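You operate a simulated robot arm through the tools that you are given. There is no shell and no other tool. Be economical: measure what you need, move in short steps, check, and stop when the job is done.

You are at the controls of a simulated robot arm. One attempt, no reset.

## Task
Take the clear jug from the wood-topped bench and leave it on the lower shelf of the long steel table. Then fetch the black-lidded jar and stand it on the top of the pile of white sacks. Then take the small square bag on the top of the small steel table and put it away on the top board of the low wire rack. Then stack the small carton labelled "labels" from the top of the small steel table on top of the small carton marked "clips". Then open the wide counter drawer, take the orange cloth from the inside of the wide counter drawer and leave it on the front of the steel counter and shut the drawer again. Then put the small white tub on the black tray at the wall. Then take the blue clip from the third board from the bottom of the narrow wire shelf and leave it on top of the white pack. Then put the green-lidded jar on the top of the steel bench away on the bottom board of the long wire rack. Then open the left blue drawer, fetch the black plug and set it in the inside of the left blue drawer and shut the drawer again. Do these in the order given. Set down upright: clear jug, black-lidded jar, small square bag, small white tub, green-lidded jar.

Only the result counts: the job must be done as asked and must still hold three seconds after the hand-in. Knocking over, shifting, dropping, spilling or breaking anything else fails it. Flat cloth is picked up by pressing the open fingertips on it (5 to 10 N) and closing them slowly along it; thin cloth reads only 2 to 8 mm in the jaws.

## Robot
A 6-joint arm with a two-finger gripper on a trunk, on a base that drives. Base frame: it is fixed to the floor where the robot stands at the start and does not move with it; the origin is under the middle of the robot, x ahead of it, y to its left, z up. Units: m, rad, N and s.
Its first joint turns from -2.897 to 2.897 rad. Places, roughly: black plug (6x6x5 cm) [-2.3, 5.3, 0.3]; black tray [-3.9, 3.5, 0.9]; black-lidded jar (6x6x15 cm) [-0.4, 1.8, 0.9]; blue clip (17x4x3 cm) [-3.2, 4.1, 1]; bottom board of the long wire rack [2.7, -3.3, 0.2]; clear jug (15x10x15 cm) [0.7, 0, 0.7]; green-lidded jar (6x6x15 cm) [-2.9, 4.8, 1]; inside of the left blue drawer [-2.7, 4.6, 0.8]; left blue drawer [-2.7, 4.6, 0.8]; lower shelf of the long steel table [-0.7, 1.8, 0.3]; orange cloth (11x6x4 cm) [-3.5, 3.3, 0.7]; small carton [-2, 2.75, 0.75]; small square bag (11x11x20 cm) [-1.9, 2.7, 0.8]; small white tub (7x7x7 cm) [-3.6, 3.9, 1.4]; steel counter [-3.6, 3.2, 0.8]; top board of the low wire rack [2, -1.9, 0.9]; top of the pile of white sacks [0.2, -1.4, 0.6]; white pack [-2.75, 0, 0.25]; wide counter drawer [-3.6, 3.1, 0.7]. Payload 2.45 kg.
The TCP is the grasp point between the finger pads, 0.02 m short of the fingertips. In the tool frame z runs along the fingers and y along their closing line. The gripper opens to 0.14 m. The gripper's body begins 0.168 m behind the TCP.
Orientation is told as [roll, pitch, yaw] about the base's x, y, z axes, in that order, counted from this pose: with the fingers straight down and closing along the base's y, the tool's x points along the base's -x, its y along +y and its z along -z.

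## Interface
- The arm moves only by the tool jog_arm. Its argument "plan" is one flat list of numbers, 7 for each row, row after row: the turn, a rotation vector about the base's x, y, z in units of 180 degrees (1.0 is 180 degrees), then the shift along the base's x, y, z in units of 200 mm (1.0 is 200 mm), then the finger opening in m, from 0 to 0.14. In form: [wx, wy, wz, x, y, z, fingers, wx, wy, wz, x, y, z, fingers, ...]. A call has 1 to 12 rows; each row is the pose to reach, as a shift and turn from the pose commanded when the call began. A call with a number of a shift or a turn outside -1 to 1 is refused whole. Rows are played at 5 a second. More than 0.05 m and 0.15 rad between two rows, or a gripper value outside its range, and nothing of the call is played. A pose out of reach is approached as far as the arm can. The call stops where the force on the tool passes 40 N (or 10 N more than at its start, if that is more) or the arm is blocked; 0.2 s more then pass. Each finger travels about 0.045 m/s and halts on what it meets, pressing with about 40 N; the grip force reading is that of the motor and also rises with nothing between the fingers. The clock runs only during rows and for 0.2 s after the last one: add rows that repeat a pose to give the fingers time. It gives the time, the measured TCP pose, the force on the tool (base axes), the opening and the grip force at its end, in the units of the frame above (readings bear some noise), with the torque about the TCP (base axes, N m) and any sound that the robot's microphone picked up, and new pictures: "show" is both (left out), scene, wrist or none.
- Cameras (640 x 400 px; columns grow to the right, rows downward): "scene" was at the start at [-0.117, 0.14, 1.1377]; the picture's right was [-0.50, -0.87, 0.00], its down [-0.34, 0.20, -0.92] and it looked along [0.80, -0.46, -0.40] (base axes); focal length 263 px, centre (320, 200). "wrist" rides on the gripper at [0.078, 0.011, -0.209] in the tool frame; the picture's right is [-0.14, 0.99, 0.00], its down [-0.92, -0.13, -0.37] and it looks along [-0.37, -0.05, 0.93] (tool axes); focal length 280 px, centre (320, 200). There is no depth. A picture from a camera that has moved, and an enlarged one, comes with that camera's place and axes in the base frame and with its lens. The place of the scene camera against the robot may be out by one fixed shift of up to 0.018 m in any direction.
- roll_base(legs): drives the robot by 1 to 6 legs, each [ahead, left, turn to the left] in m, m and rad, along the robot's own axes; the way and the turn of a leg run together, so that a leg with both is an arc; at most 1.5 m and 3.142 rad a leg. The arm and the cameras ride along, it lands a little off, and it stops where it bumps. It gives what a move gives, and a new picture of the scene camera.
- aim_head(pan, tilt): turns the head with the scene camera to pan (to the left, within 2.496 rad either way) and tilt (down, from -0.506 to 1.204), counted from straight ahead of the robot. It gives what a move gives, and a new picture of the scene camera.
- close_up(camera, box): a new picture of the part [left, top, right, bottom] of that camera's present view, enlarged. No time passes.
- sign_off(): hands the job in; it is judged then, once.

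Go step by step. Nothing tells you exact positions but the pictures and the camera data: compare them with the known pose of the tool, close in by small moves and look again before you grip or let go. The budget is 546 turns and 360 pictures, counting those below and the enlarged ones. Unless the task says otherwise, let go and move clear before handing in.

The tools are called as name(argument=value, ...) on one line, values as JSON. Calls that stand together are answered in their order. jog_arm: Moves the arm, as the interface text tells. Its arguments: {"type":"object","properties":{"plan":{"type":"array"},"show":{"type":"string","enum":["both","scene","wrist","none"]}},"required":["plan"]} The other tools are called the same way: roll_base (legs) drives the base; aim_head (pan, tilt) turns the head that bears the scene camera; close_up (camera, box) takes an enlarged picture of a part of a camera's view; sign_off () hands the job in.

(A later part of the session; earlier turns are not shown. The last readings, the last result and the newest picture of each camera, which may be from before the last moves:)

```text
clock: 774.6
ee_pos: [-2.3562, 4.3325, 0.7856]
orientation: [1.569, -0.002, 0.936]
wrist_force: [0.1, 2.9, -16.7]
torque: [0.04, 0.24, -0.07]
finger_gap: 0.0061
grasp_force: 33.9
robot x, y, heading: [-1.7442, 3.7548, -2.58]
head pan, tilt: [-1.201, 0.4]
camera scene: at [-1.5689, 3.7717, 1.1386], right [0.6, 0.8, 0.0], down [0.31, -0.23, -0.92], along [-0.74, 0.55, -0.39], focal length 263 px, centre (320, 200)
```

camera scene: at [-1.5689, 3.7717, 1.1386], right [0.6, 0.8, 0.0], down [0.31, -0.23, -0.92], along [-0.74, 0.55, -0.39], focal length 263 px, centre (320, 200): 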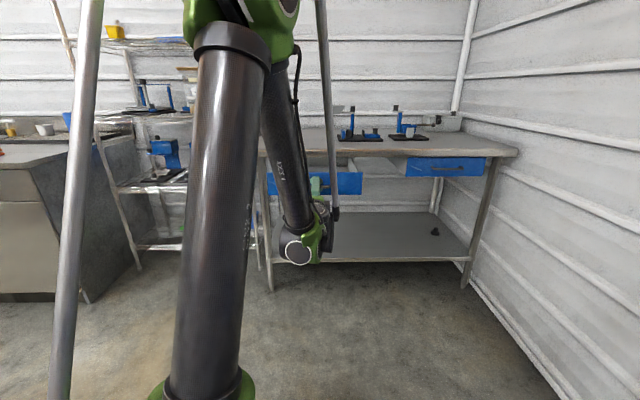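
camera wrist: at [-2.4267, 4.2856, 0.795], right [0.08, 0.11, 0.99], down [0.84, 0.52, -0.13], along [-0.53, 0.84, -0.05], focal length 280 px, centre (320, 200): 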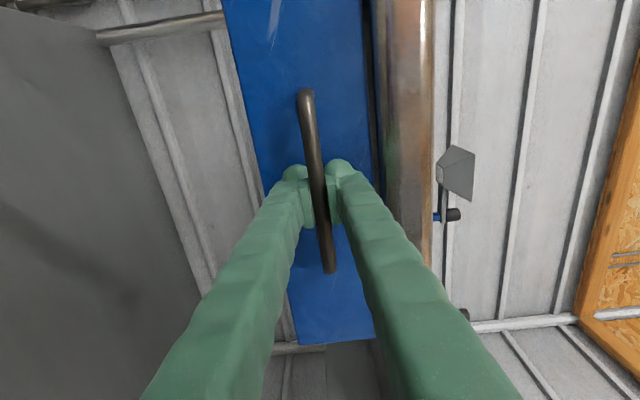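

roll_base(legs=[[-0.02, 0.05, 0]])

jog_arm(plan=[0, 0, 0, 0, 0, 0, 0.03, 0, 0, 0, 0, 0, 0, 0.05, 0, 0, 0, 0, 0, 0, 0.06], show="none")

roll_base(legs=[[-0.055, 0.14, 0]])

```text
clock: 775.6
ee_pos: [-2.3278, 4.3116, 0.7846]
orientation: [1.569, -0.002, 0.936]
wrist_force: [-0.4, -0.5, -16.0]
torque: [-0.03, 0.14, 0.07]
finger_gap: 0.0063
grasp_force: 34.8
robot x, y, heading: [-1.7088, 3.7306, -2.577]
head pan, tilt: [-1.201, 0.4]
stopped in leg 1: the force on the tool passed its limit at 124 N (the readings are from after the stop); the commanded pose is now the measured one
camera scene: at [-1.5389, 3.7498, 1.1386], right [0.6, 0.8, 0.0], down [0.31, -0.23, -0.92], along [-0.74, 0.55, -0.39], focal length 263 px, centre (320, 200)
```

scene: 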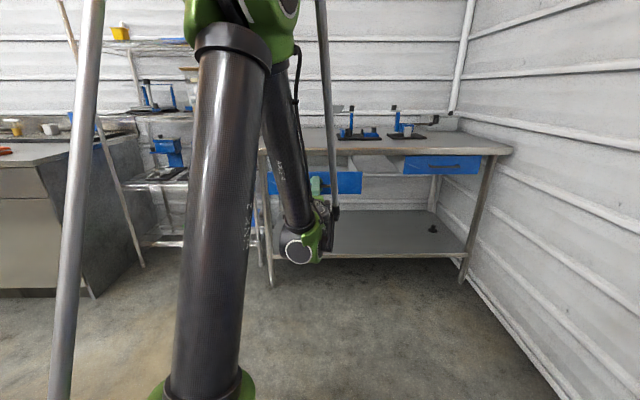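

```text
clock: 776.4
ee_pos: [-2.3281, 4.3127, 0.7856]
orientation: [1.57, -0.002, 0.938]
wrist_force: [0.0, 0.7, -0.3]
torque: [0.02, 0.01, -0.01]
finger_gap: 0.06
grasp_force: 0.0
robot x, y, heading: [-1.7107, 3.7287, -2.58]
head pan, tilt: [-1.201, 0.4]
```

```text
clock: 777.7
ee_pos: [-2.2094, 4.2225, 0.7847]
orientation: [1.573, -0.001, 0.936]
wrist_force: [0.4, -1.6, -0.1]
torque: [0.0, -0.03, 0.02]
finger_gap: 0.06
grasp_force: 0.0
robot x, y, heading: [-1.5937, 3.6399, -2.578]
head pan, tilt: [-1.201, 0.4]
camera scene: at [-1.4188, 3.6614, 1.1385], right [0.6, 0.8, 0.0], down [0.31, -0.23, -0.92], along [-0.74, 0.55, -0.39], focal length 263 px, centre (320, 200)
```

scene: 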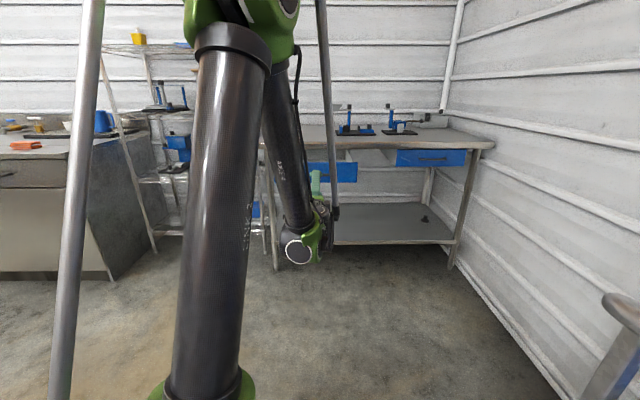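

The drawer is open to its stop, about 0.27 m. Next the plug: I turn the tool back to a 45° tilt.

jog_arm(plan=[0.0336, -0.0246, 0, 0, 0, 0.05, 0.06, 0.0673, -0.0493, 0, 0, 0, 0.1, 0.06, 0.1009, -0.0739, 0, 0, 0, 0.15, 0.06, 0.1345, -0.0985, 0, 0, 0, 0.2, 0.06, 0.1681, -0.1231, 0, 0, 0, 0.25, 0.06, 0.2018, -0.1478, 0, 0, 0, 0.3, 0.06, 0.2354, -0.1724, 0, 0, 0, 0.35, 0.06, 0.269, -0.197, 0, 0, 0, 0.4, 0.06, 0.3026, -0.2216, 0, 0, 0, 0.4, 0.06, 0.3363, -0.2463, 0, 0, 0, 0.4, 0.06, 0.3699, -0.2709, 0, 0, 0, 0.4, 0.06, 0.4035, -0.2955, 0, 0, 0, 0.4, 0.06], show="none")

jog_arm(plan=[-0.0247, -0.0336, 0, 0, 0, 0.1, 0.06, -0.0493, -0.0673, 0, 0, 0, 0.2, 0.06, -0.074, -0.1009, 0, 0, 0, 0.3, 0.06, -0.0987, -0.1345, 0, 0, 0, 0.4, 0.06, -0.1233, -0.1682, 0, 0, 0, 0.5, 0.06, -0.148, -0.2018, 0, 0, 0, 0.6, 0.06, -0.148, -0.2018, 0, 0, 0, 0.6, 0.06], show="none")

aim_head(pan=-1.3, tilt=0.5)

```text
clock: 780.3
ee_pos: [-2.2091, 4.2229, 0.8646]
orientation: [-1.714, -1.567, -2.062]
wrist_force: [-0.5, 0.6, -0.3]
torque: [0.0, -0.01, 0.01]
finger_gap: 0.0601
grasp_force: 0.1
robot x, y, heading: [-1.5933, 3.6377, -2.58]
head pan, tilt: [-1.201, 0.4]
```

```text
clock: 781.9
ee_pos: [-2.2085, 4.2232, 0.9847]
orientation: [-0.001, -0.784, 2.51]
wrist_force: [0.7, 0.1, -0.1]
torque: [0.03, 0.01, -0.02]
finger_gap: 0.06
grasp_force: 0.0
robot x, y, heading: [-1.5884, 3.6412, -2.578]
head pan, tilt: [-1.201, 0.4]
```

```text
clock: 782.6
ee_pos: [-2.2089, 4.2234, 0.9833]
orientation: [-0.002, -0.785, 2.512]
wrist_force: [0.3, 0.1, -0.1]
torque: [-0.01, 0.02, 0.01]
finger_gap: 0.06
grasp_force: 0.1
robot x, y, heading: [-1.593, 3.6396, -2.578]
head pan, tilt: [-1.3, 0.499]
camera scene: at [-1.4118, 3.6674, 1.1294], right [0.67, 0.74, 0.0], down [0.35, -0.32, -0.88], along [-0.65, 0.59, -0.48], focal length 263 px, centre (320, 200)
```

scene: 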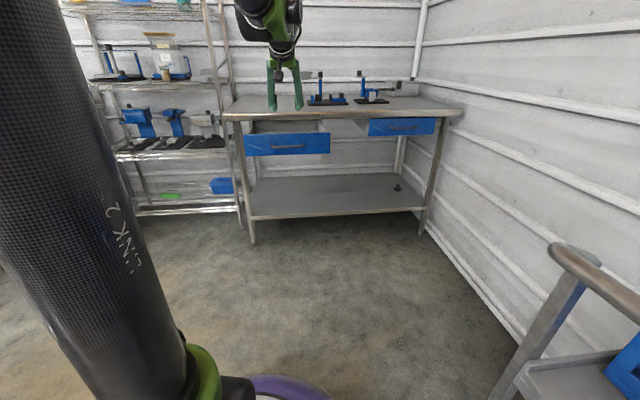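

I reposition so the arm can go low in front of the bench, right of the open drawer, and then in under it.

roll_base(legs=[[-0.075, -0.367, 0]])

jog_arm(plan=[0, 0, -0.03, 0.2, 0.12, 0, 0.06, 0, 0, -0.06, 0.4, 0.24, 0, 0.06, 0, 0, -0.09, 0.6, 0.36, 0, 0.06, 0, 0, -0.12, 0.8, 0.48, 0, 0.06, 0, 0, -0.15, 1.0, 0.6, 0, 0.06, 0, 0, -0.15, 1.0, 0.6, 0, 0.06], show="none")

jog_arm(plan=[0, 0, 0, 0.2, 0.12, 0, 0.06, 0, 0, 0, 0.4, 0.24, 0, 0.06, 0, 0, 0, 0.6, 0.36, 0, 0.06, 0, 0, 0, 0.8, 0.48, 0, 0.06, 0, 0, 0, 1.0, 0.62, 0, 0.06, 0, 0, 0, 1.0, 0.62, 0, 0.06], show="both")

```text
clock: 785.0
ee_pos: [-2.3392, 4.5744, 0.9844]
orientation: [-0.002, -0.784, 2.512]
wrist_force: [-0.5, -0.8, -0.4]
torque: [-0.03, -0.02, 0.0]
finger_gap: 0.0603
grasp_force: 0.1
robot x, y, heading: [-1.7219, 3.9942, -2.577]
head pan, tilt: [-1.3, 0.499]
camera scene: at [-1.5427, 4.0177, 1.1294], right [0.67, 0.74, 0.0], down [0.35, -0.32, -0.88], along [-0.65, 0.59, -0.48], focal length 263 px, centre (320, 200)
```

scene: 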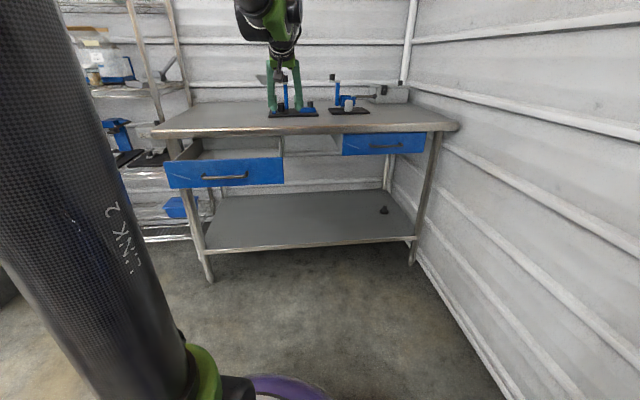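

```text
clock: 786.4
ee_pos: [-2.1389, 4.6932, 0.9818]
orientation: [0.001, -0.785, 2.038]
wrist_force: [-0.2, -0.3, -0.3]
torque: [0.02, -0.01, 0.0]
finger_gap: 0.0603
grasp_force: 0.1
robot x, y, heading: [-1.7199, 3.9952, -2.575]
head pan, tilt: [-1.3, 0.499]
```

```text
clock: 787.8
ee_pos: [-1.9374, 4.8168, 0.9847]
orientation: [-0.002, -0.785, 2.041]
wrist_force: [-0.6, 0.2, -0.4]
torque: [0.0, 0.01, 0.03]
finger_gap: 0.06
grasp_force: 0.0
robot x, y, heading: [-1.7221, 3.9945, -2.581]
head pan, tilt: [-1.3, 0.499]
camera scene: at [-1.5427, 4.0177, 1.1293], right [0.67, 0.74, 0.0], down [0.35, -0.32, -0.88], along [-0.65, 0.59, -0.48], focal length 263 px, centre (320, 200)
camera wrist: at [-1.854, 4.6318, 1.0775], right [-0.93, -0.36, 0.1], down [-0.06, 0.41, 0.91], along [-0.37, 0.84, -0.4], focal length 280 px, centre (320, 200)
```

scene: 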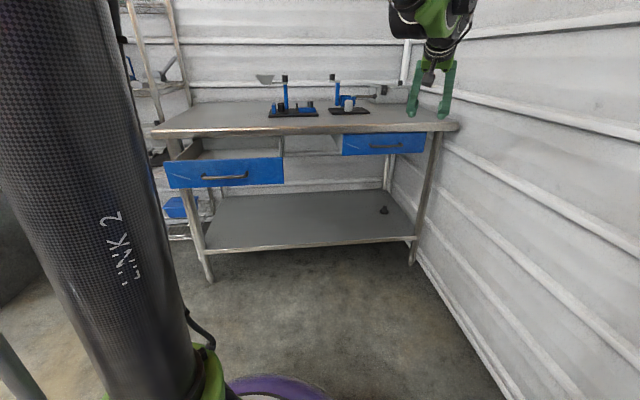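
wrist: 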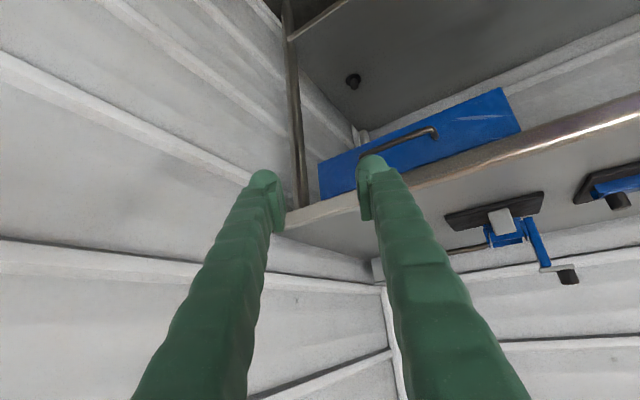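

jog_arm(plan=[0, 0, 0, 0, 0, -0.24, 0.06, 0, 0, 0, 0, 0, -0.48, 0.06, 0, 0, 0, 0, 0, -0.72, 0.06, 0, 0, 0, 0, 0, -0.96, 0.06], show="none")

jog_arm(plan=[0, 0, 0, 0, 0, -0.24, 0.06, 0, 0, 0, 0, 0, -0.48, 0.06, 0, 0, 0, 0, 0, -0.72, 0.06, 0, 0, 0, 0, 0, -0.96, 0.06], show="none")

jog_arm(plan=[0, 0, 0, 0, 0, -0.24, 0.06, 0, 0, 0, 0, 0, -0.48, 0.06, 0, 0, 0, 0, 0, -0.72, 0.06, 0, 0, 0, 0, 0, -0.85, 0.06, 0, 0, 0, 0, 0, -0.85, 0.06], show="both")

```text
clock: 788.8
ee_pos: [-1.9391, 4.819, 0.7955]
orientation: [-0.001, -0.786, 2.037]
wrist_force: [-0.1, -0.4, 0.0]
torque: [0.03, 0.02, -0.01]
finger_gap: 0.0599
grasp_force: 0.1
robot x, y, heading: [-1.7228, 3.995, -2.578]
head pan, tilt: [-1.3, 0.499]
```

```text
clock: 789.8
ee_pos: [-1.9369, 4.8164, 0.5997]
orientation: [-0.003, -0.786, 2.041]
wrist_force: [-1.0, -0.9, 0.6]
torque: [0.01, 0.03, 0.0]
finger_gap: 0.0598
grasp_force: 0.1
robot x, y, heading: [-1.7205, 3.9904, -2.577]
head pan, tilt: [-1.3, 0.499]
```

```text
clock: 791.0
ee_pos: [-1.9385, 4.8209, 0.4307]
orientation: [-0.002, -0.786, 2.04]
wrist_force: [0.5, -0.6, 0.2]
torque: [-0.01, 0.01, 0.0]
finger_gap: 0.0601
grasp_force: 0.2
robot x, y, heading: [-1.7217, 3.99, -2.577]
head pan, tilt: [-1.3, 0.499]
camera scene: at [-1.5427, 4.0178, 1.1293], right [0.67, 0.74, 0.0], down [0.35, -0.32, -0.88], along [-0.65, 0.59, -0.48], focal length 263 px, centre (320, 200)
camera wrist: at [-1.8554, 4.6344, 0.5233], right [-0.93, -0.36, 0.1], down [-0.06, 0.41, 0.91], along [-0.37, 0.84, -0.4], focal length 280 px, centre (320, 200)
```

scene: 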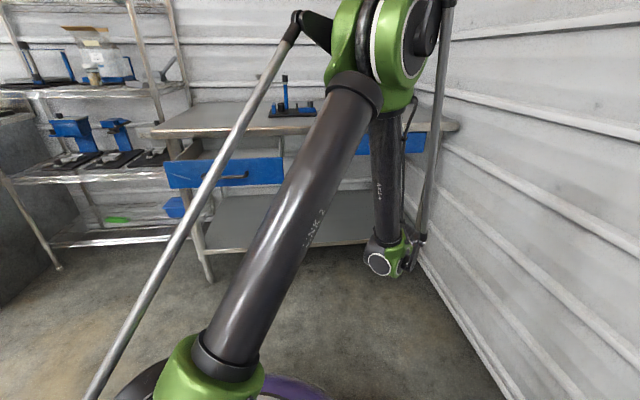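
wrist: 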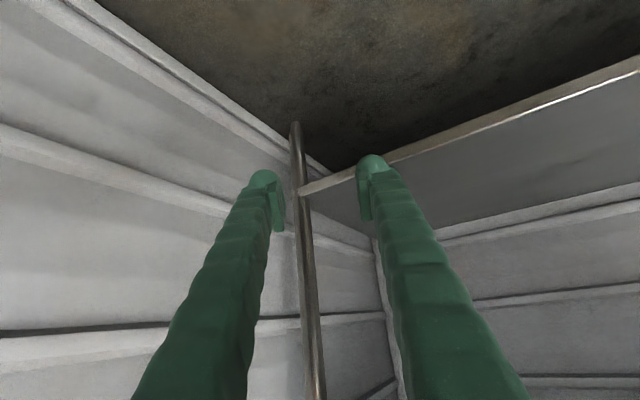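

roll_base(legs=[[-0.0455, -0.2907, 0]])

jog_arm(plan=[0.031, 0.016, 0, -0.06, -0.05, 0, 0.06, 0.062, 0.032, 0, -0.12, -0.1, 0, 0.06, 0.093, 0.047, 0, -0.18, -0.15, 0, 0.06, 0.124, 0.063, 0, -0.25, -0.2, 0, 0.06, 0.124, 0.063, 0, -0.25, -0.2, 0, 0.06], show="both")

```text
clock: 793.0
ee_pos: [-2.0579, 5.086, 0.4315]
orientation: [-0.003, -0.785, 2.044]
wrist_force: [-0.1, 0.8, 0.5]
torque: [0.02, -0.01, 0.02]
finger_gap: 0.0602
grasp_force: 0.0
robot x, y, heading: [-1.8375, 4.2629, -2.573]
head pan, tilt: [-1.3, 0.499]
camera scene: at [-1.6585, 4.2852, 1.1293], right [0.67, 0.74, 0.0], down [0.36, -0.32, -0.88], along [-0.65, 0.59, -0.48], focal length 263 px, centre (320, 200)
```

scene: 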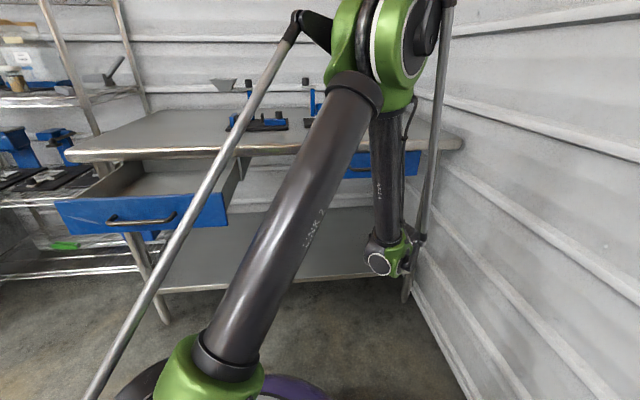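

```text
clock: 794.2
ee_pos: [-2.128, 5.1315, 0.5188]
orientation: [-0.005, -1.22, 2.05]
wrist_force: [0.9, 0.5, 0.7]
torque: [-0.02, -0.01, 0.0]
finger_gap: 0.0601
grasp_force: 0.0
out of reach, approached as far as the arm can: row 1, 2, 3, 4, 5
robot x, y, heading: [-1.8343, 4.2579, -2.575]
head pan, tilt: [-1.3, 0.499]
camera scene: at [-1.6585, 4.2852, 1.1293], right [0.67, 0.74, 0.0], down [0.36, -0.32, -0.88], along [-0.65, 0.59, -0.48], focal length 263 px, centre (320, 200)
camera wrist: at [-2.0353, 4.9271, 0.5171], right [-0.9, -0.41, 0.13], down [0.13, 0.03, 0.99], along [-0.41, 0.91, 0.02], focal length 280 px, centre (320, 200)
```

scene: 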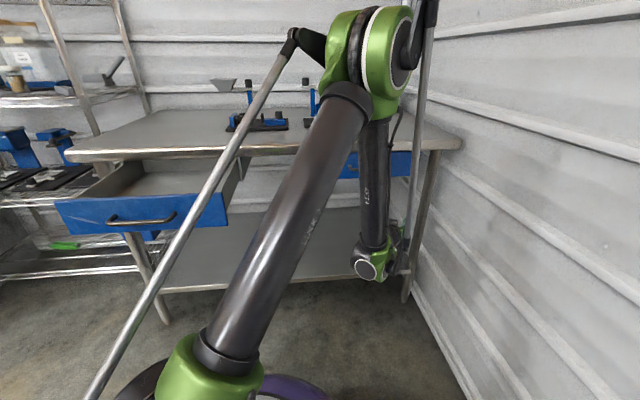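
wrist: 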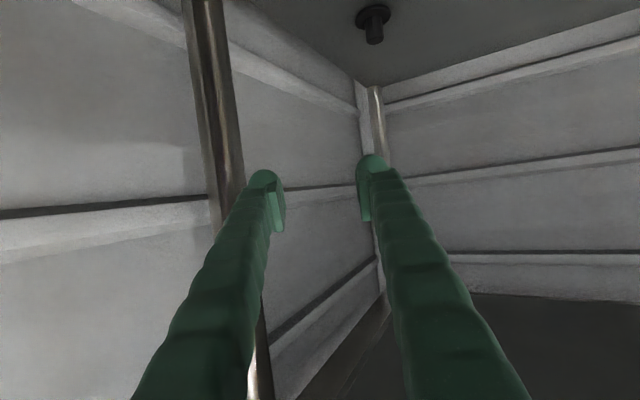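

The plug is at about [-2.305, 5.255]. To slant the forearm clear of the bench lip I back off 0.15 m, then extend.

roll_base(legs=[[-0.0545, 0.1397, 0]])

jog_arm(plan=[0, 0, 0, -0.1, 0.08, -0.12, 0.06, 0, 0, 0, -0.2, 0.16, -0.25, 0.06, 0, 0, 0, -0.32, 0.25, -0.38, 0.06, 0, 0, 0, -0.44, 0.34, -0.5, 0.06, 0, 0, 0, -0.58, 0.43, -0.6, 0.06, 0, 0, 0, -0.72, 0.52, -0.7, 0.06, 0, 0, 0, -0.86, 0.6, -0.8, 0.06, 0, 0, 0, -0.86, 0.6, -0.8, 0.06], show="both")

```text
clock: 795.6
ee_pos: [-2.006, 5.043, 0.5186]
orientation: [-0.005, -1.221, 2.049]
wrist_force: [0.4, 0.2, -0.1]
torque: [-0.02, 0.01, -0.02]
finger_gap: 0.0602
grasp_force: 0.0
robot x, y, heading: [-1.7152, 4.1677, -2.576]
head pan, tilt: [-1.3, 0.499]
camera scene: at [-1.5374, 4.1973, 1.1293], right [0.67, 0.74, 0.0], down [0.36, -0.32, -0.88], along [-0.65, 0.59, -0.48], focal length 263 px, centre (320, 200)
```

scene: 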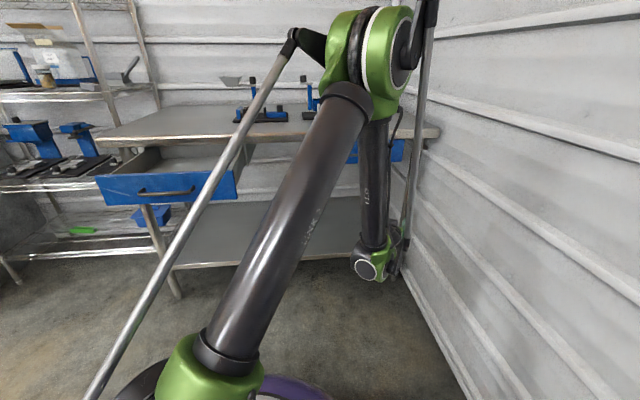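

```text
clock: 797.4
ee_pos: [-2.1785, 5.1625, 0.3583]
orientation: [-0.004, -1.22, 2.047]
wrist_force: [-0.7, 0.1, 0.0]
torque: [-0.01, 0.0, 0.02]
finger_gap: 0.0601
grasp_force: 0.0
robot x, y, heading: [-1.7168, 4.1711, -2.577]
head pan, tilt: [-1.3, 0.499]
camera scene: at [-1.5375, 4.1973, 1.1294], right [0.67, 0.74, 0.0], down [0.36, -0.32, -0.88], along [-0.65, 0.59, -0.48], focal length 263 px, centre (320, 200)
camera wrist: at [-2.0858, 4.9598, 0.3569], right [-0.9, -0.41, 0.13], down [0.13, 0.03, 0.99], along [-0.41, 0.91, 0.02], focal length 280 px, centre (320, 200)
```

scene: 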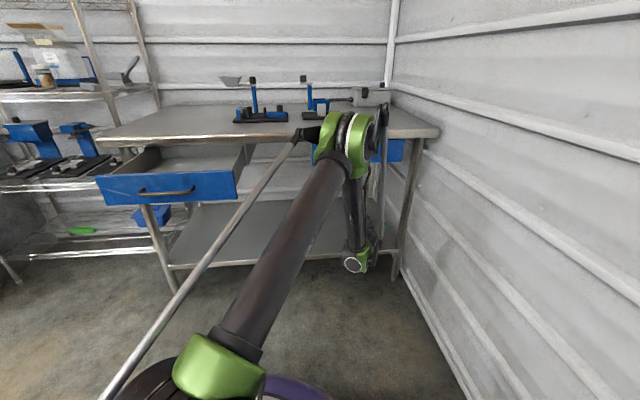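
wrist: 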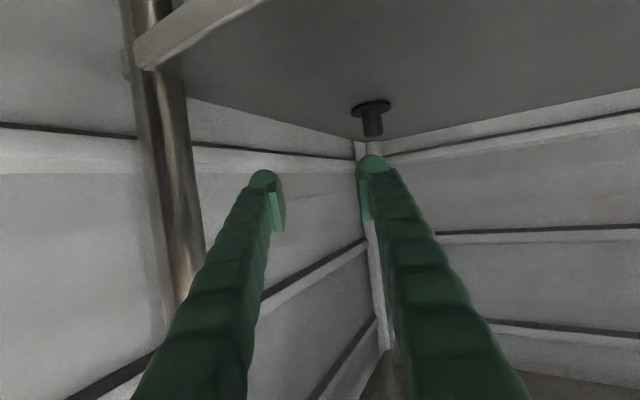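

roll_base(legs=[[0.074, 0.167, 0]])

jog_arm(plan=[0, 0, 0, -0.08, 0.2, 0, 0.06, 0, 0, 0, -0.16, 0.4, 0, 0.06, 0, 0, 0, -0.24, 0.6, 0, 0.06, 0, 0, 0, -0.32, 0.78, 0, 0.06, 0, 0, 0, -0.32, 0.78, 0, 0.06], show="both")

```text
clock: 798.9
ee_pos: [-2.1514, 4.982, 0.358]
orientation: [-0.006, -1.219, 2.05]
wrist_force: [-0.5, -0.5, -0.1]
torque: [-0.01, 0.0, -0.01]
finger_gap: 0.0601
grasp_force: 0.0
robot x, y, heading: [-1.6869, 3.9914, -2.571]
head pan, tilt: [-1.3, 0.499]
camera scene: at [-1.5091, 4.0165, 1.1294], right [0.67, 0.74, 0.0], down [0.36, -0.32, -0.88], along [-0.65, 0.59, -0.48], focal length 263 px, centre (320, 200)
```

scene: 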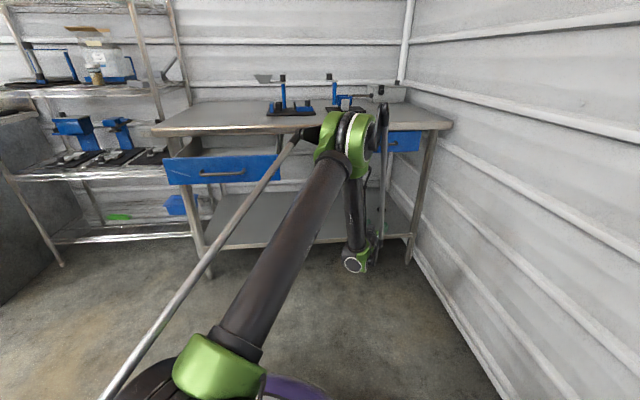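

```text
clock: 800.1
ee_pos: [-2.2177, 5.1353, 0.3563]
orientation: [-0.007, -1.22, 2.049]
wrist_force: [0.5, 0.7, -0.2]
torque: [-0.01, -0.01, 0.0]
finger_gap: 0.0602
grasp_force: 0.1
robot x, y, heading: [-1.6867, 3.9873, -2.572]
head pan, tilt: [-1.3, 0.499]
camera scene: at [-1.5091, 4.0165, 1.1294], right [0.67, 0.74, 0.0], down [0.36, -0.32, -0.88], along [-0.65, 0.59, -0.48], focal length 263 px, centre (320, 200)
camera wrist: at [-2.1241, 4.9325, 0.3555], right [-0.9, -0.41, 0.13], down [0.13, 0.03, 0.99], along [-0.41, 0.91, 0.02], focal length 280 px, centre (320, 200)
```

scene: 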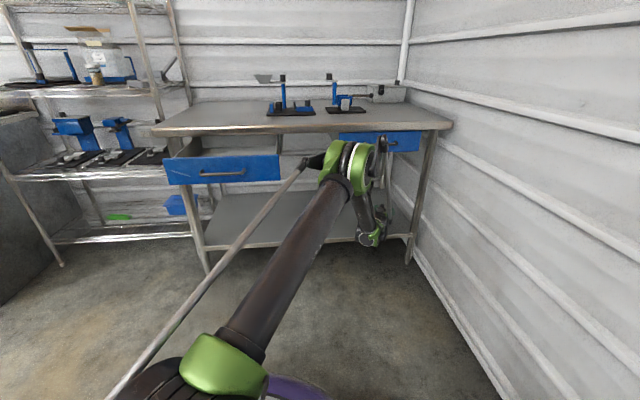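
wrist: 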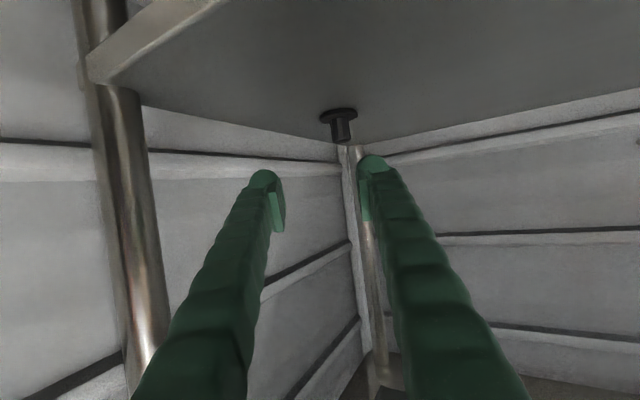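

jog_arm(plan=[0, 0, 0, -0.13, 0.12, -0.08, 0.06, 0, 0, 0, -0.28, 0.3, -0.18, 0.06, 0, 0, 0, -0.44, 0.5, -0.28, 0.06, 0, 0, 0, -0.44, 0.5, -0.28, 0.06], show="both")

```text
refused: row 2 steps farther than a row can; nothing moved
```

jog_arm(plan=[0, 0, 0, -0.13, 0.12, -0.08, 0.06, 0, 0, 0, -0.25, 0.25, -0.16, 0.06, 0, 0, 0, -0.35, 0.38, -0.22, 0.06, 0, 0, 0, -0.44, 0.5, -0.28, 0.06, 0, 0, 0, -0.44, 0.5, -0.28, 0.06], show="both")

```text
clock: 801.3
ee_pos: [-2.2902, 5.2036, 0.3345]
orientation: [-0.004, -1.218, 2.049]
wrist_force: [0.1, 0.6, -0.2]
torque: [0.03, -0.04, -0.02]
finger_gap: 0.06
grasp_force: 0.0
out of reach, approached as far as the arm can: row 3, 4, 5
robot x, y, heading: [-1.6876, 3.9864, -2.575]
head pan, tilt: [-1.3, 0.499]
camera scene: at [-1.5092, 4.0165, 1.1294], right [0.67, 0.74, 0.0], down [0.36, -0.32, -0.88], along [-0.65, 0.59, -0.48], focal length 263 px, centre (320, 200)
camera wrist: at [-2.1969, 5.0014, 0.3331], right [-0.9, -0.41, 0.13], down [0.13, 0.03, 0.99], along [-0.41, 0.91, 0.02], focal length 280 px, centre (320, 200)
```

scene: 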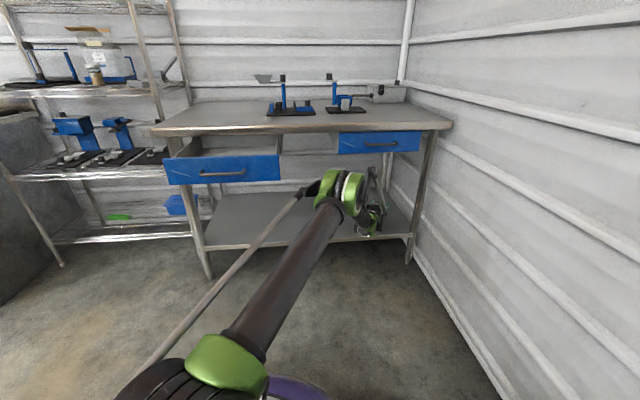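
wrist: 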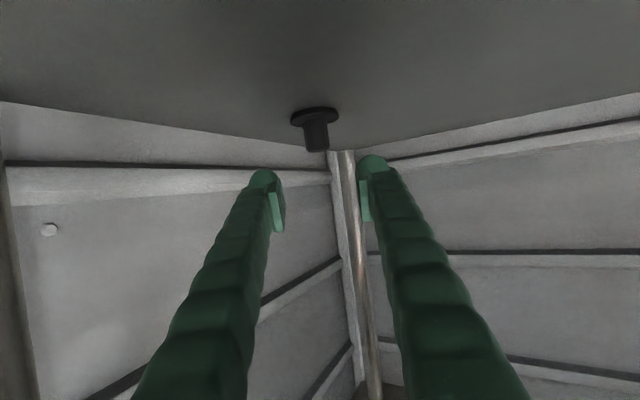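

The plug is slightly beyond reach. I retract a little and drive 0.14 m closer.

jog_arm(plan=[0, 0, 0, 0.1, -0.2, 0.05, 0.06, 0, 0, 0, 0.2, -0.4, 0.08, 0.06, 0, 0, 0, 0.28, -0.55, 0.08, 0.06, 0, 0, 0, 0.28, -0.55, 0.08, 0.06], show="none")

roll_base(legs=[[-0.0135, -0.139, 0]])

jog_arm(plan=[0, 0, 0, -0.02, 0.03, -0.1, 0.06, 0, 0, 0, -0.02, 0.03, -0.1, 0.06], show="both")

```text
clock: 802.3
ee_pos: [-2.2327, 5.0933, 0.3506]
orientation: [-0.002, -1.22, 2.048]
wrist_force: [-0.1, 0.0, -0.7]
torque: [-0.02, 0.0, 0.01]
finger_gap: 0.0601
grasp_force: 0.1
robot x, y, heading: [-1.6872, 3.9907, -2.574]
head pan, tilt: [-1.3, 0.499]
```

```text
clock: 803.6
ee_pos: [-2.2968, 5.2193, 0.3497]
orientation: [-0.005, -1.219, 2.049]
wrist_force: [0.1, 0.0, 1.0]
torque: [0.02, -0.01, 0.0]
finger_gap: 0.0601
grasp_force: 0.1
robot x, y, heading: [-1.7534, 4.115, -2.575]
head pan, tilt: [-1.3, 0.499]
camera scene: at [-1.573, 4.1414, 1.1294], right [0.67, 0.74, 0.0], down [0.36, -0.32, -0.88], along [-0.65, 0.59, -0.48], focal length 263 px, centre (320, 200)
```

scene: 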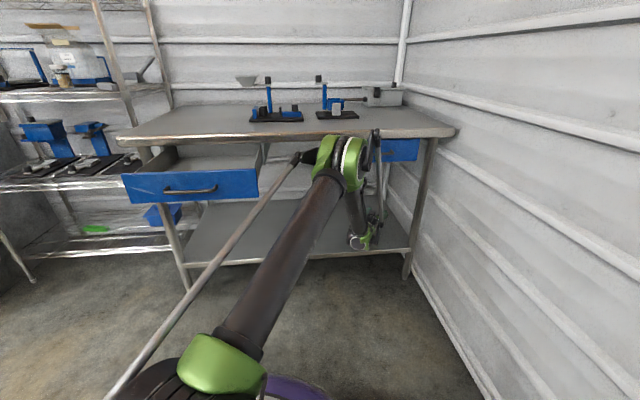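

```text
clock: 804.2
ee_pos: [-2.2998, 5.2238, 0.3297]
orientation: [-0.007, -1.219, 2.048]
wrist_force: [-0.2, 0.6, -0.6]
torque: [-0.03, 0.0, 0.03]
finger_gap: 0.0603
grasp_force: 0.1
robot x, y, heading: [-1.7508, 4.1179, -2.575]
head pan, tilt: [-1.3, 0.499]
camera scene: at [-1.573, 4.1414, 1.1294], right [0.67, 0.74, 0.0], down [0.36, -0.32, -0.88], along [-0.65, 0.59, -0.48], focal length 263 px, centre (320, 200)
camera wrist: at [-2.2063, 5.0214, 0.3291], right [-0.9, -0.41, 0.13], down [0.13, 0.03, 0.99], along [-0.41, 0.91, 0.02], focal length 280 px, centre (320, 200)
```

scene: 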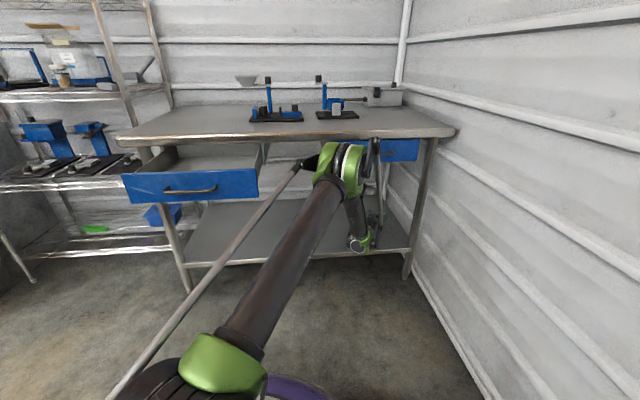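
wrist: 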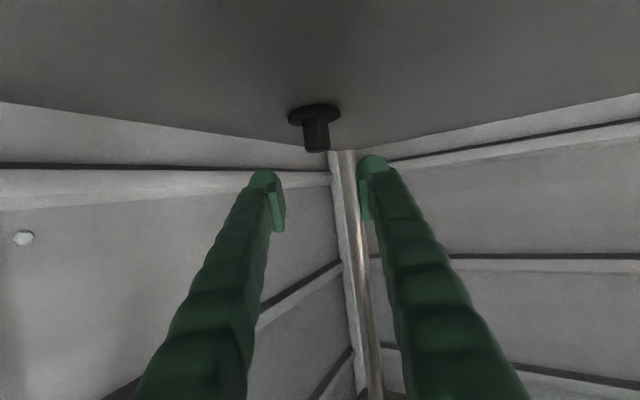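

jog_arm(plan=[0, 0, 0, -0.06, 0.12, -0.06, 0.06, 0, 0, 0, -0.12, 0.24, -0.12, 0.06, 0, 0, 0, -0.18, 0.36, -0.18, 0.06, 0, 0, 0, -0.235, 0.47, -0.22, 0.06, 0, 0, 0, -0.235, 0.47, -0.22, 0.06], show="both")

```text
clock: 805.4
ee_pos: [-2.3394, 5.3033, 0.3036]
orientation: [-0.006, -1.218, 2.049]
wrist_force: [-0.1, 0.1, -0.6]
torque: [-0.02, 0.01, -0.04]
finger_gap: 0.0599
grasp_force: 0.0
out of reach, approached as far as the arm can: row 3, 4, 5
robot x, y, heading: [-1.7544, 4.1162, -2.576]
head pan, tilt: [-1.3, 0.499]
camera scene: at [-1.573, 4.1414, 1.1294], right [0.67, 0.74, 0.0], down [0.36, -0.32, -0.88], along [-0.65, 0.59, -0.48], focal length 263 px, centre (320, 200)
camera wrist: at [-2.2459, 5.1002, 0.3024], right [-0.9, -0.41, 0.13], down [0.12, 0.03, 0.99], along [-0.41, 0.91, 0.02], focal length 280 px, centre (320, 200)
```

scene: 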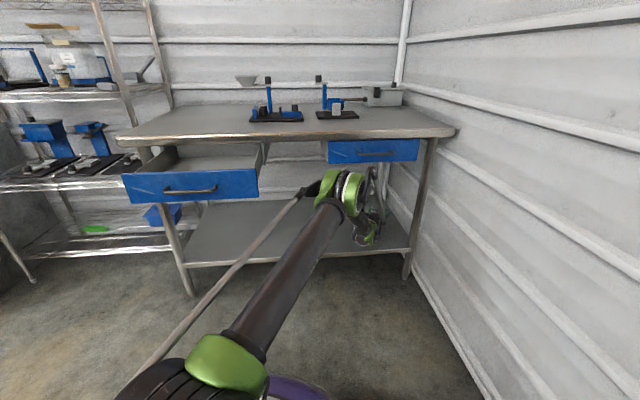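
wrist: 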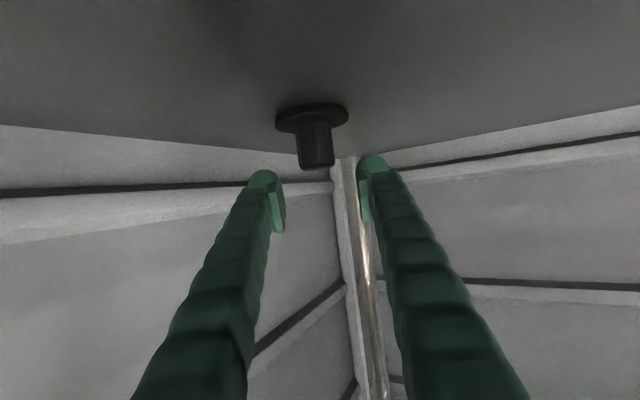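

jog_arm(plan=[0, 0, 0, 0.06, -0.12, 0.05, 0.06, 0, 0, 0, 0.12, -0.24, 0.05, 0.06, 0, 0, 0, 0.15, -0.3, 0.05, 0.06], show="none")

roll_base(legs=[[-0.0055, -0.065, 0]])

jog_arm(plan=[0, 0, 0, -0.02, 0.04, -0.1, 0.06, 0, 0, 0, -0.03, 0.07, -0.14, 0.06, 0, 0, 0, -0.03, 0.07, -0.14, 0.06], show="wrist")

```text
clock: 806.2
ee_pos: [-2.3085, 5.2414, 0.313]
orientation: [-0.004, -1.219, 2.048]
wrist_force: [0.3, 1.0, 0.8]
torque: [-0.02, 0.03, 0.0]
finger_gap: 0.0601
grasp_force: 0.0
robot x, y, heading: [-1.7545, 4.1097, -2.575]
head pan, tilt: [-1.3, 0.499]
```

```text
clock: 807.2
ee_pos: [-2.338, 5.299, 0.3139]
orientation: [-0.005, -1.219, 2.048]
wrist_force: [-0.2, 0.2, 0.4]
torque: [-0.02, 0.02, -0.03]
finger_gap: 0.06
grasp_force: 0.0
robot x, y, heading: [-1.7821, 4.1717, -2.576]
head pan, tilt: [-1.3, 0.499]
camera scene: at [-1.6033, 4.1989, 1.1294], right [0.67, 0.74, 0.0], down [0.36, -0.32, -0.88], along [-0.65, 0.59, -0.48], focal length 263 px, centre (320, 200)
```

scene: 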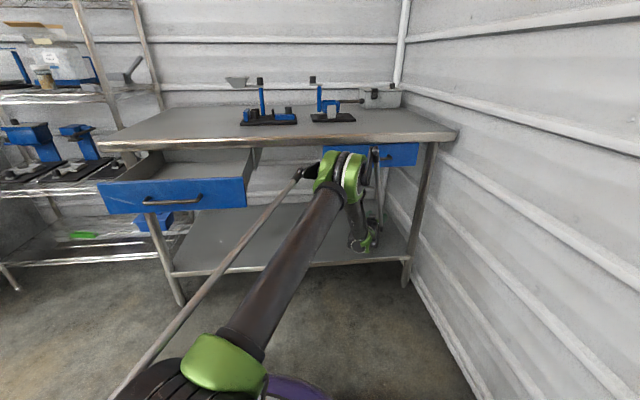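

```text
clock: 808.0
ee_pos: [-2.3436, 5.3127, 0.2878]
orientation: [-0.005, -1.22, 2.047]
wrist_force: [-0.1, 0.6, 0.3]
torque: [-0.05, 0.01, 0.03]
finger_gap: 0.0598
grasp_force: 0.1
robot x, y, heading: [-1.7805, 4.174, -2.573]
head pan, tilt: [-1.3, 0.499]
camera wrist: at [-2.2518, 5.1105, 0.2853], right [-0.9, -0.41, 0.13], down [0.13, 0.03, 0.99], along [-0.41, 0.91, 0.02], focal length 280 px, centre (320, 200)
```

wrist: 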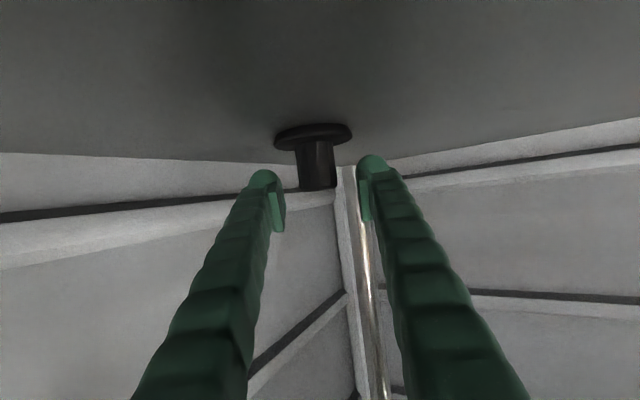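

jog_arm(plan=[0, 0, 0, -0.01, 0.02, -0.04, 0.06, 0, 0, 0, -0.01, 0.02, -0.075, 0.06, 0, 0, 0, -0.01, 0.02, -0.075, 0.06], show="none")

jog_arm(plan=[0, 0, 0, 0, 0, 0, 0.045, 0, 0, 0, 0, 0, 0, 0.03, 0, 0, 0, 0, 0, 0, 0.015, 0, 0, 0, 0, 0, 0, 0.01, 0, 0, 0, 0, 0, 0, 0.01, 0, 0, 0, 0, 0, 0, 0.01], show="wrist")

```text
clock: 808.8
ee_pos: [-2.3457, 5.3186, 0.2714]
orientation: [-0.004, -1.222, 2.048]
wrist_force: [0.2, -0.3, -0.3]
torque: [0.03, 0.0, -0.03]
finger_gap: 0.06
grasp_force: 0.0
robot x, y, heading: [-1.7809, 4.1721, -2.575]
head pan, tilt: [-1.3, 0.499]
```

```text
clock: 810.2
ee_pos: [-2.3463, 5.3179, 0.2719]
orientation: [-0.005, -1.22, 2.048]
wrist_force: [-1.6, 0.5, 0.1]
torque: [0.0, 0.01, -0.04]
finger_gap: 0.0223
grasp_force: 40.4
robot x, y, heading: [-1.7803, 4.1719, -2.577]
head pan, tilt: [-1.3, 0.499]
camera wrist: at [-2.2531, 5.1149, 0.2704], right [-0.9, -0.41, 0.13], down [0.13, 0.03, 0.99], along [-0.41, 0.91, 0.02], focal length 280 px, centre (320, 200)
```

wrist: 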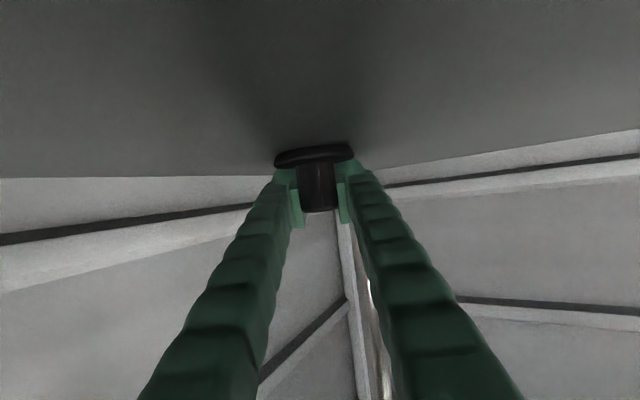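

The plug is held. I lift it and draw it out from under the bench.

jog_arm(plan=[0, 0, 0, 0, 0, 0.1, 0.01, 0, 0, 0, 0, 0, 0.3, 0.01, 0, 0, 0, 0.08, -0.16, 0.4, 0.01, 0, 0, 0, 0.18, -0.34, 0.4, 0.01, 0, 0, 0, 0.28, -0.52, 0.4, 0.01, 0, 0, 0, 0.38, -0.7, 0.4, 0.01, 0, 0, 0, 0.47, -0.88, 0.4, 0.01, 0, 0, 0, 0.47, -0.88, 0.4, 0.01], show="both")

```text
clock: 812.0
ee_pos: [-2.2533, 5.1414, 0.3496]
orientation: [-0.002, -1.22, 2.048]
wrist_force: [-0.5, -0.2, -1.6]
torque: [0.04, -0.01, 0.01]
finger_gap: 0.022
grasp_force: 39.6
robot x, y, heading: [-1.7849, 4.1719, -2.574]
head pan, tilt: [-1.3, 0.499]
camera scene: at [-1.6033, 4.1989, 1.1294], right [0.67, 0.74, 0.0], down [0.36, -0.32, -0.88], along [-0.65, 0.59, -0.48], focal length 263 px, centre (320, 200)
camera wrist: at [-2.1607, 4.9391, 0.3484], right [-0.9, -0.41, 0.13], down [0.13, 0.03, 0.99], along [-0.41, 0.91, 0.02], focal length 280 px, centre (320, 200)
```

scene: 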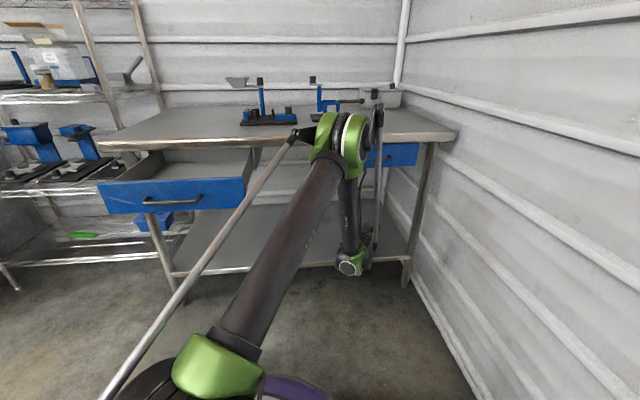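
wrist: 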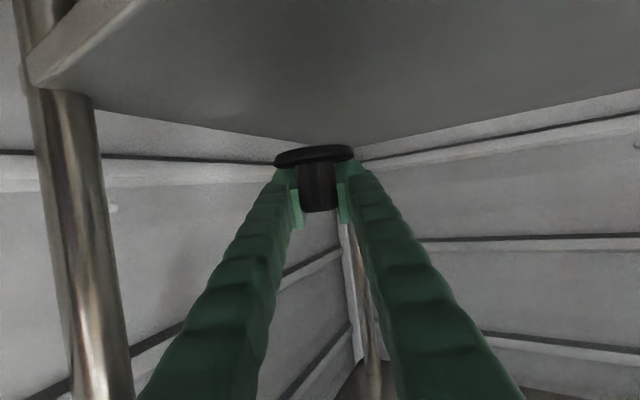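

roll_base(legs=[[0.095, 0.39, 0]])

jog_arm(plan=[0, 0, 0, 0.03, -0.05, 0.24, 0.01, 0, 0, 0, 0.06, -0.1, 0.48, 0.01, 0, 0, 0, 0.1, -0.15, 0.7, 0.01, 0, 0, 0, 0.1, -0.15, 0.92, 0.01], show="none")

jog_arm(plan=[0, 0, 0, 0, 0, 0.24, 0.01, 0, 0, 0, 0, 0, 0.48, 0.01, 0, 0, 0, 0, 0, 0.72, 0.01, 0, 0, 0, 0, 0, 0.96, 0.01], show="none")

jog_arm(plan=[0, 0, 0, 0, 0, 0.24, 0.01, 0, 0, 0, 0, 0, 0.48, 0.01, 0, 0, 0, 0, 0, 0.72, 0.01, 0, 0, 0, 0, 0, 0.96, 0.01, 0, 0, 0, 0, 0, 0.96, 0.01], show="both")

```text
clock: 814.5
ee_pos: [-2.1273, 4.7649, 0.3492]
orientation: [-0.005, -1.22, 2.049]
wrist_force: [-0.6, 0.3, -0.9]
torque: [0.04, 0.02, 0.0]
finger_gap: 0.0225
grasp_force: 39.9
robot x, y, heading: [-1.6556, 3.7978, -2.566]
head pan, tilt: [-1.3, 0.499]
camera scene: at [-1.4757, 3.8222, 1.1294], right [0.67, 0.74, 0.0], down [0.36, -0.32, -0.88], along [-0.65, 0.59, -0.48], focal length 263 px, centre (320, 200)
```

scene: 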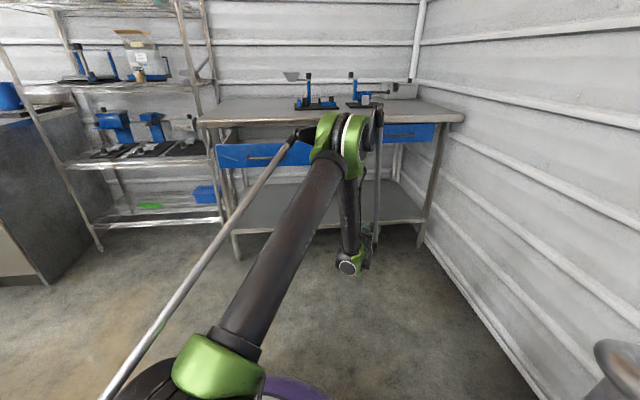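

```text
clock: 815.5
ee_pos: [-2.1058, 4.735, 0.5306]
orientation: [-0.003, -1.22, 2.048]
wrist_force: [-0.2, 0.7, -0.2]
torque: [0.01, -0.01, 0.01]
finger_gap: 0.0222
grasp_force: 40.7
robot x, y, heading: [-1.6582, 3.7971, -2.578]
head pan, tilt: [-1.3, 0.499]
```

```text
clock: 816.5
ee_pos: [-2.1058, 4.7333, 0.7282]
orientation: [-0.005, -1.219, 2.048]
wrist_force: [-0.1, 0.5, -0.4]
torque: [0.0, 0.0, 0.01]
finger_gap: 0.0224
grasp_force: 39.6
robot x, y, heading: [-1.6561, 3.7949, -2.573]
head pan, tilt: [-1.3, 0.499]
```

```text
clock: 817.7
ee_pos: [-2.1078, 4.7339, 0.9194]
orientation: [-0.005, -1.22, 2.049]
wrist_force: [0.5, -0.2, -1.6]
torque: [-0.01, 0.01, 0.0]
finger_gap: 0.0224
grasp_force: 40.5
robot x, y, heading: [-1.6546, 3.7969, -2.577]
head pan, tilt: [-1.3, 0.499]
camera scene: at [-1.4756, 3.8221, 1.1294], right [0.67, 0.74, 0.0], down [0.36, -0.32, -0.88], along [-0.65, 0.59, -0.48], focal length 263 px, centre (320, 200)
camera wrist: at [-2.0154, 4.5311, 0.918], right [-0.9, -0.41, 0.13], down [0.13, 0.03, 0.99], along [-0.41, 0.91, 0.02], focal length 280 px, centre (320, 200)
```

scene: 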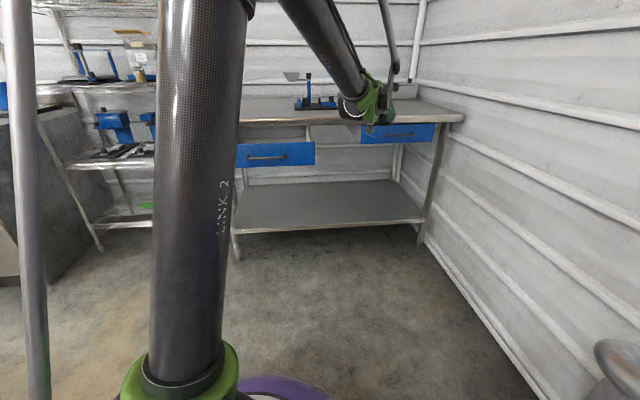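
wrist: 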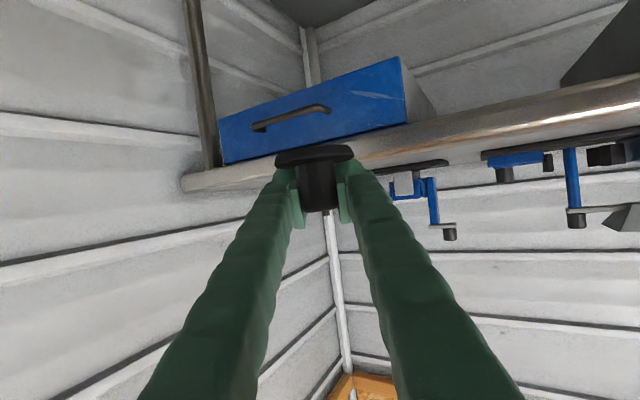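

jog_arm(plan=[0, 0, 0, -0.05, -0.05, 0.2, 0.01, 0, 0, 0.04, -0.15, -0.15, 0.4, 0.01, 0, 0, 0.08, -0.3, -0.27, 0.55, 0.01, 0, 0, 0.12, -0.45, -0.4, 0.6, 0.01, 0, 0, 0.146, -0.6, -0.53, 0.6, 0.01, 0, 0, 0.146, -0.76, -0.66, 0.6, 0.01, 0, 0, 0.146, -0.92, -0.8, 0.6, 0.01, 0, 0, 0.146, -0.92, -0.8, 0.6, 0.01], show="none")

jog_arm(plan=[-0.022, -0.03, 0, -0.18, -0.16, 0, 0.01, -0.044, -0.06, 0, -0.36, -0.32, 0, 0.01, -0.0656, -0.0896, 0, -0.54, -0.48, 0, 0.01, -0.0656, -0.0896, 0, -0.72, -0.64, 0, 0.01, -0.0656, -0.0896, 0, -0.89, -0.8, 0, 0.01, -0.0656, -0.0896, 0, -0.89, -0.8, 0, 0.01], show="both")

```text
clock: 819.5
ee_pos: [-2.2925, 4.5716, 1.04]
orientation: [-0.004, -1.221, 2.507]
wrist_force: [1.1, 0.0, -0.1]
torque: [-0.02, 0.02, -0.03]
finger_gap: 0.0223
grasp_force: 40.4
robot x, y, heading: [-1.6559, 3.7919, -2.575]
head pan, tilt: [-1.3, 0.499]
```

```text
clock: 820.9
ee_pos: [-2.4724, 4.4146, 1.0393]
orientation: [-0.005, -0.872, 2.508]
wrist_force: [-0.7, 0.4, -0.8]
torque: [-0.02, -0.03, -0.02]
finger_gap: 0.0222
grasp_force: 40.1
robot x, y, heading: [-1.6551, 3.7915, -2.576]
head pan, tilt: [-1.3, 0.499]
camera scene: at [-1.4757, 3.822, 1.1294], right [0.67, 0.74, 0.0], down [0.36, -0.32, -0.88], along [-0.65, 0.59, -0.48], focal length 263 px, centre (320, 200)
camera wrist: at [-2.3086, 4.2804, 1.114], right [-0.66, -0.74, 0.1], down [-0.18, 0.29, 0.94], along [-0.73, 0.61, -0.32], focal length 280 px, centre (320, 200)
```

scene: 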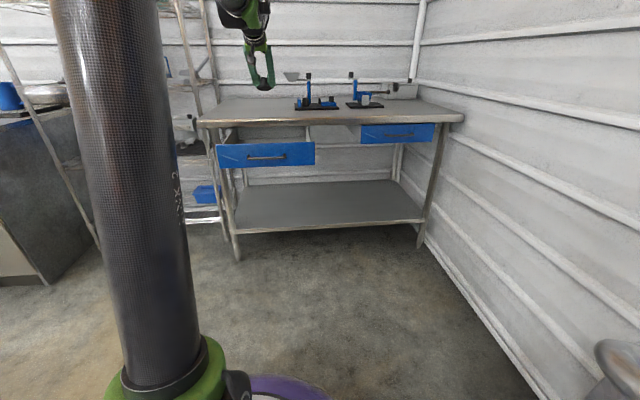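
wrist: 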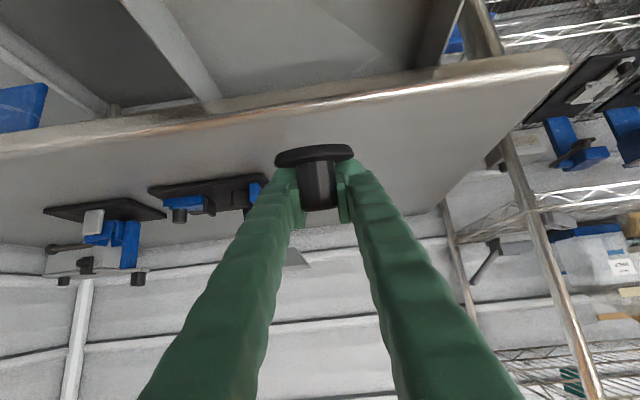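

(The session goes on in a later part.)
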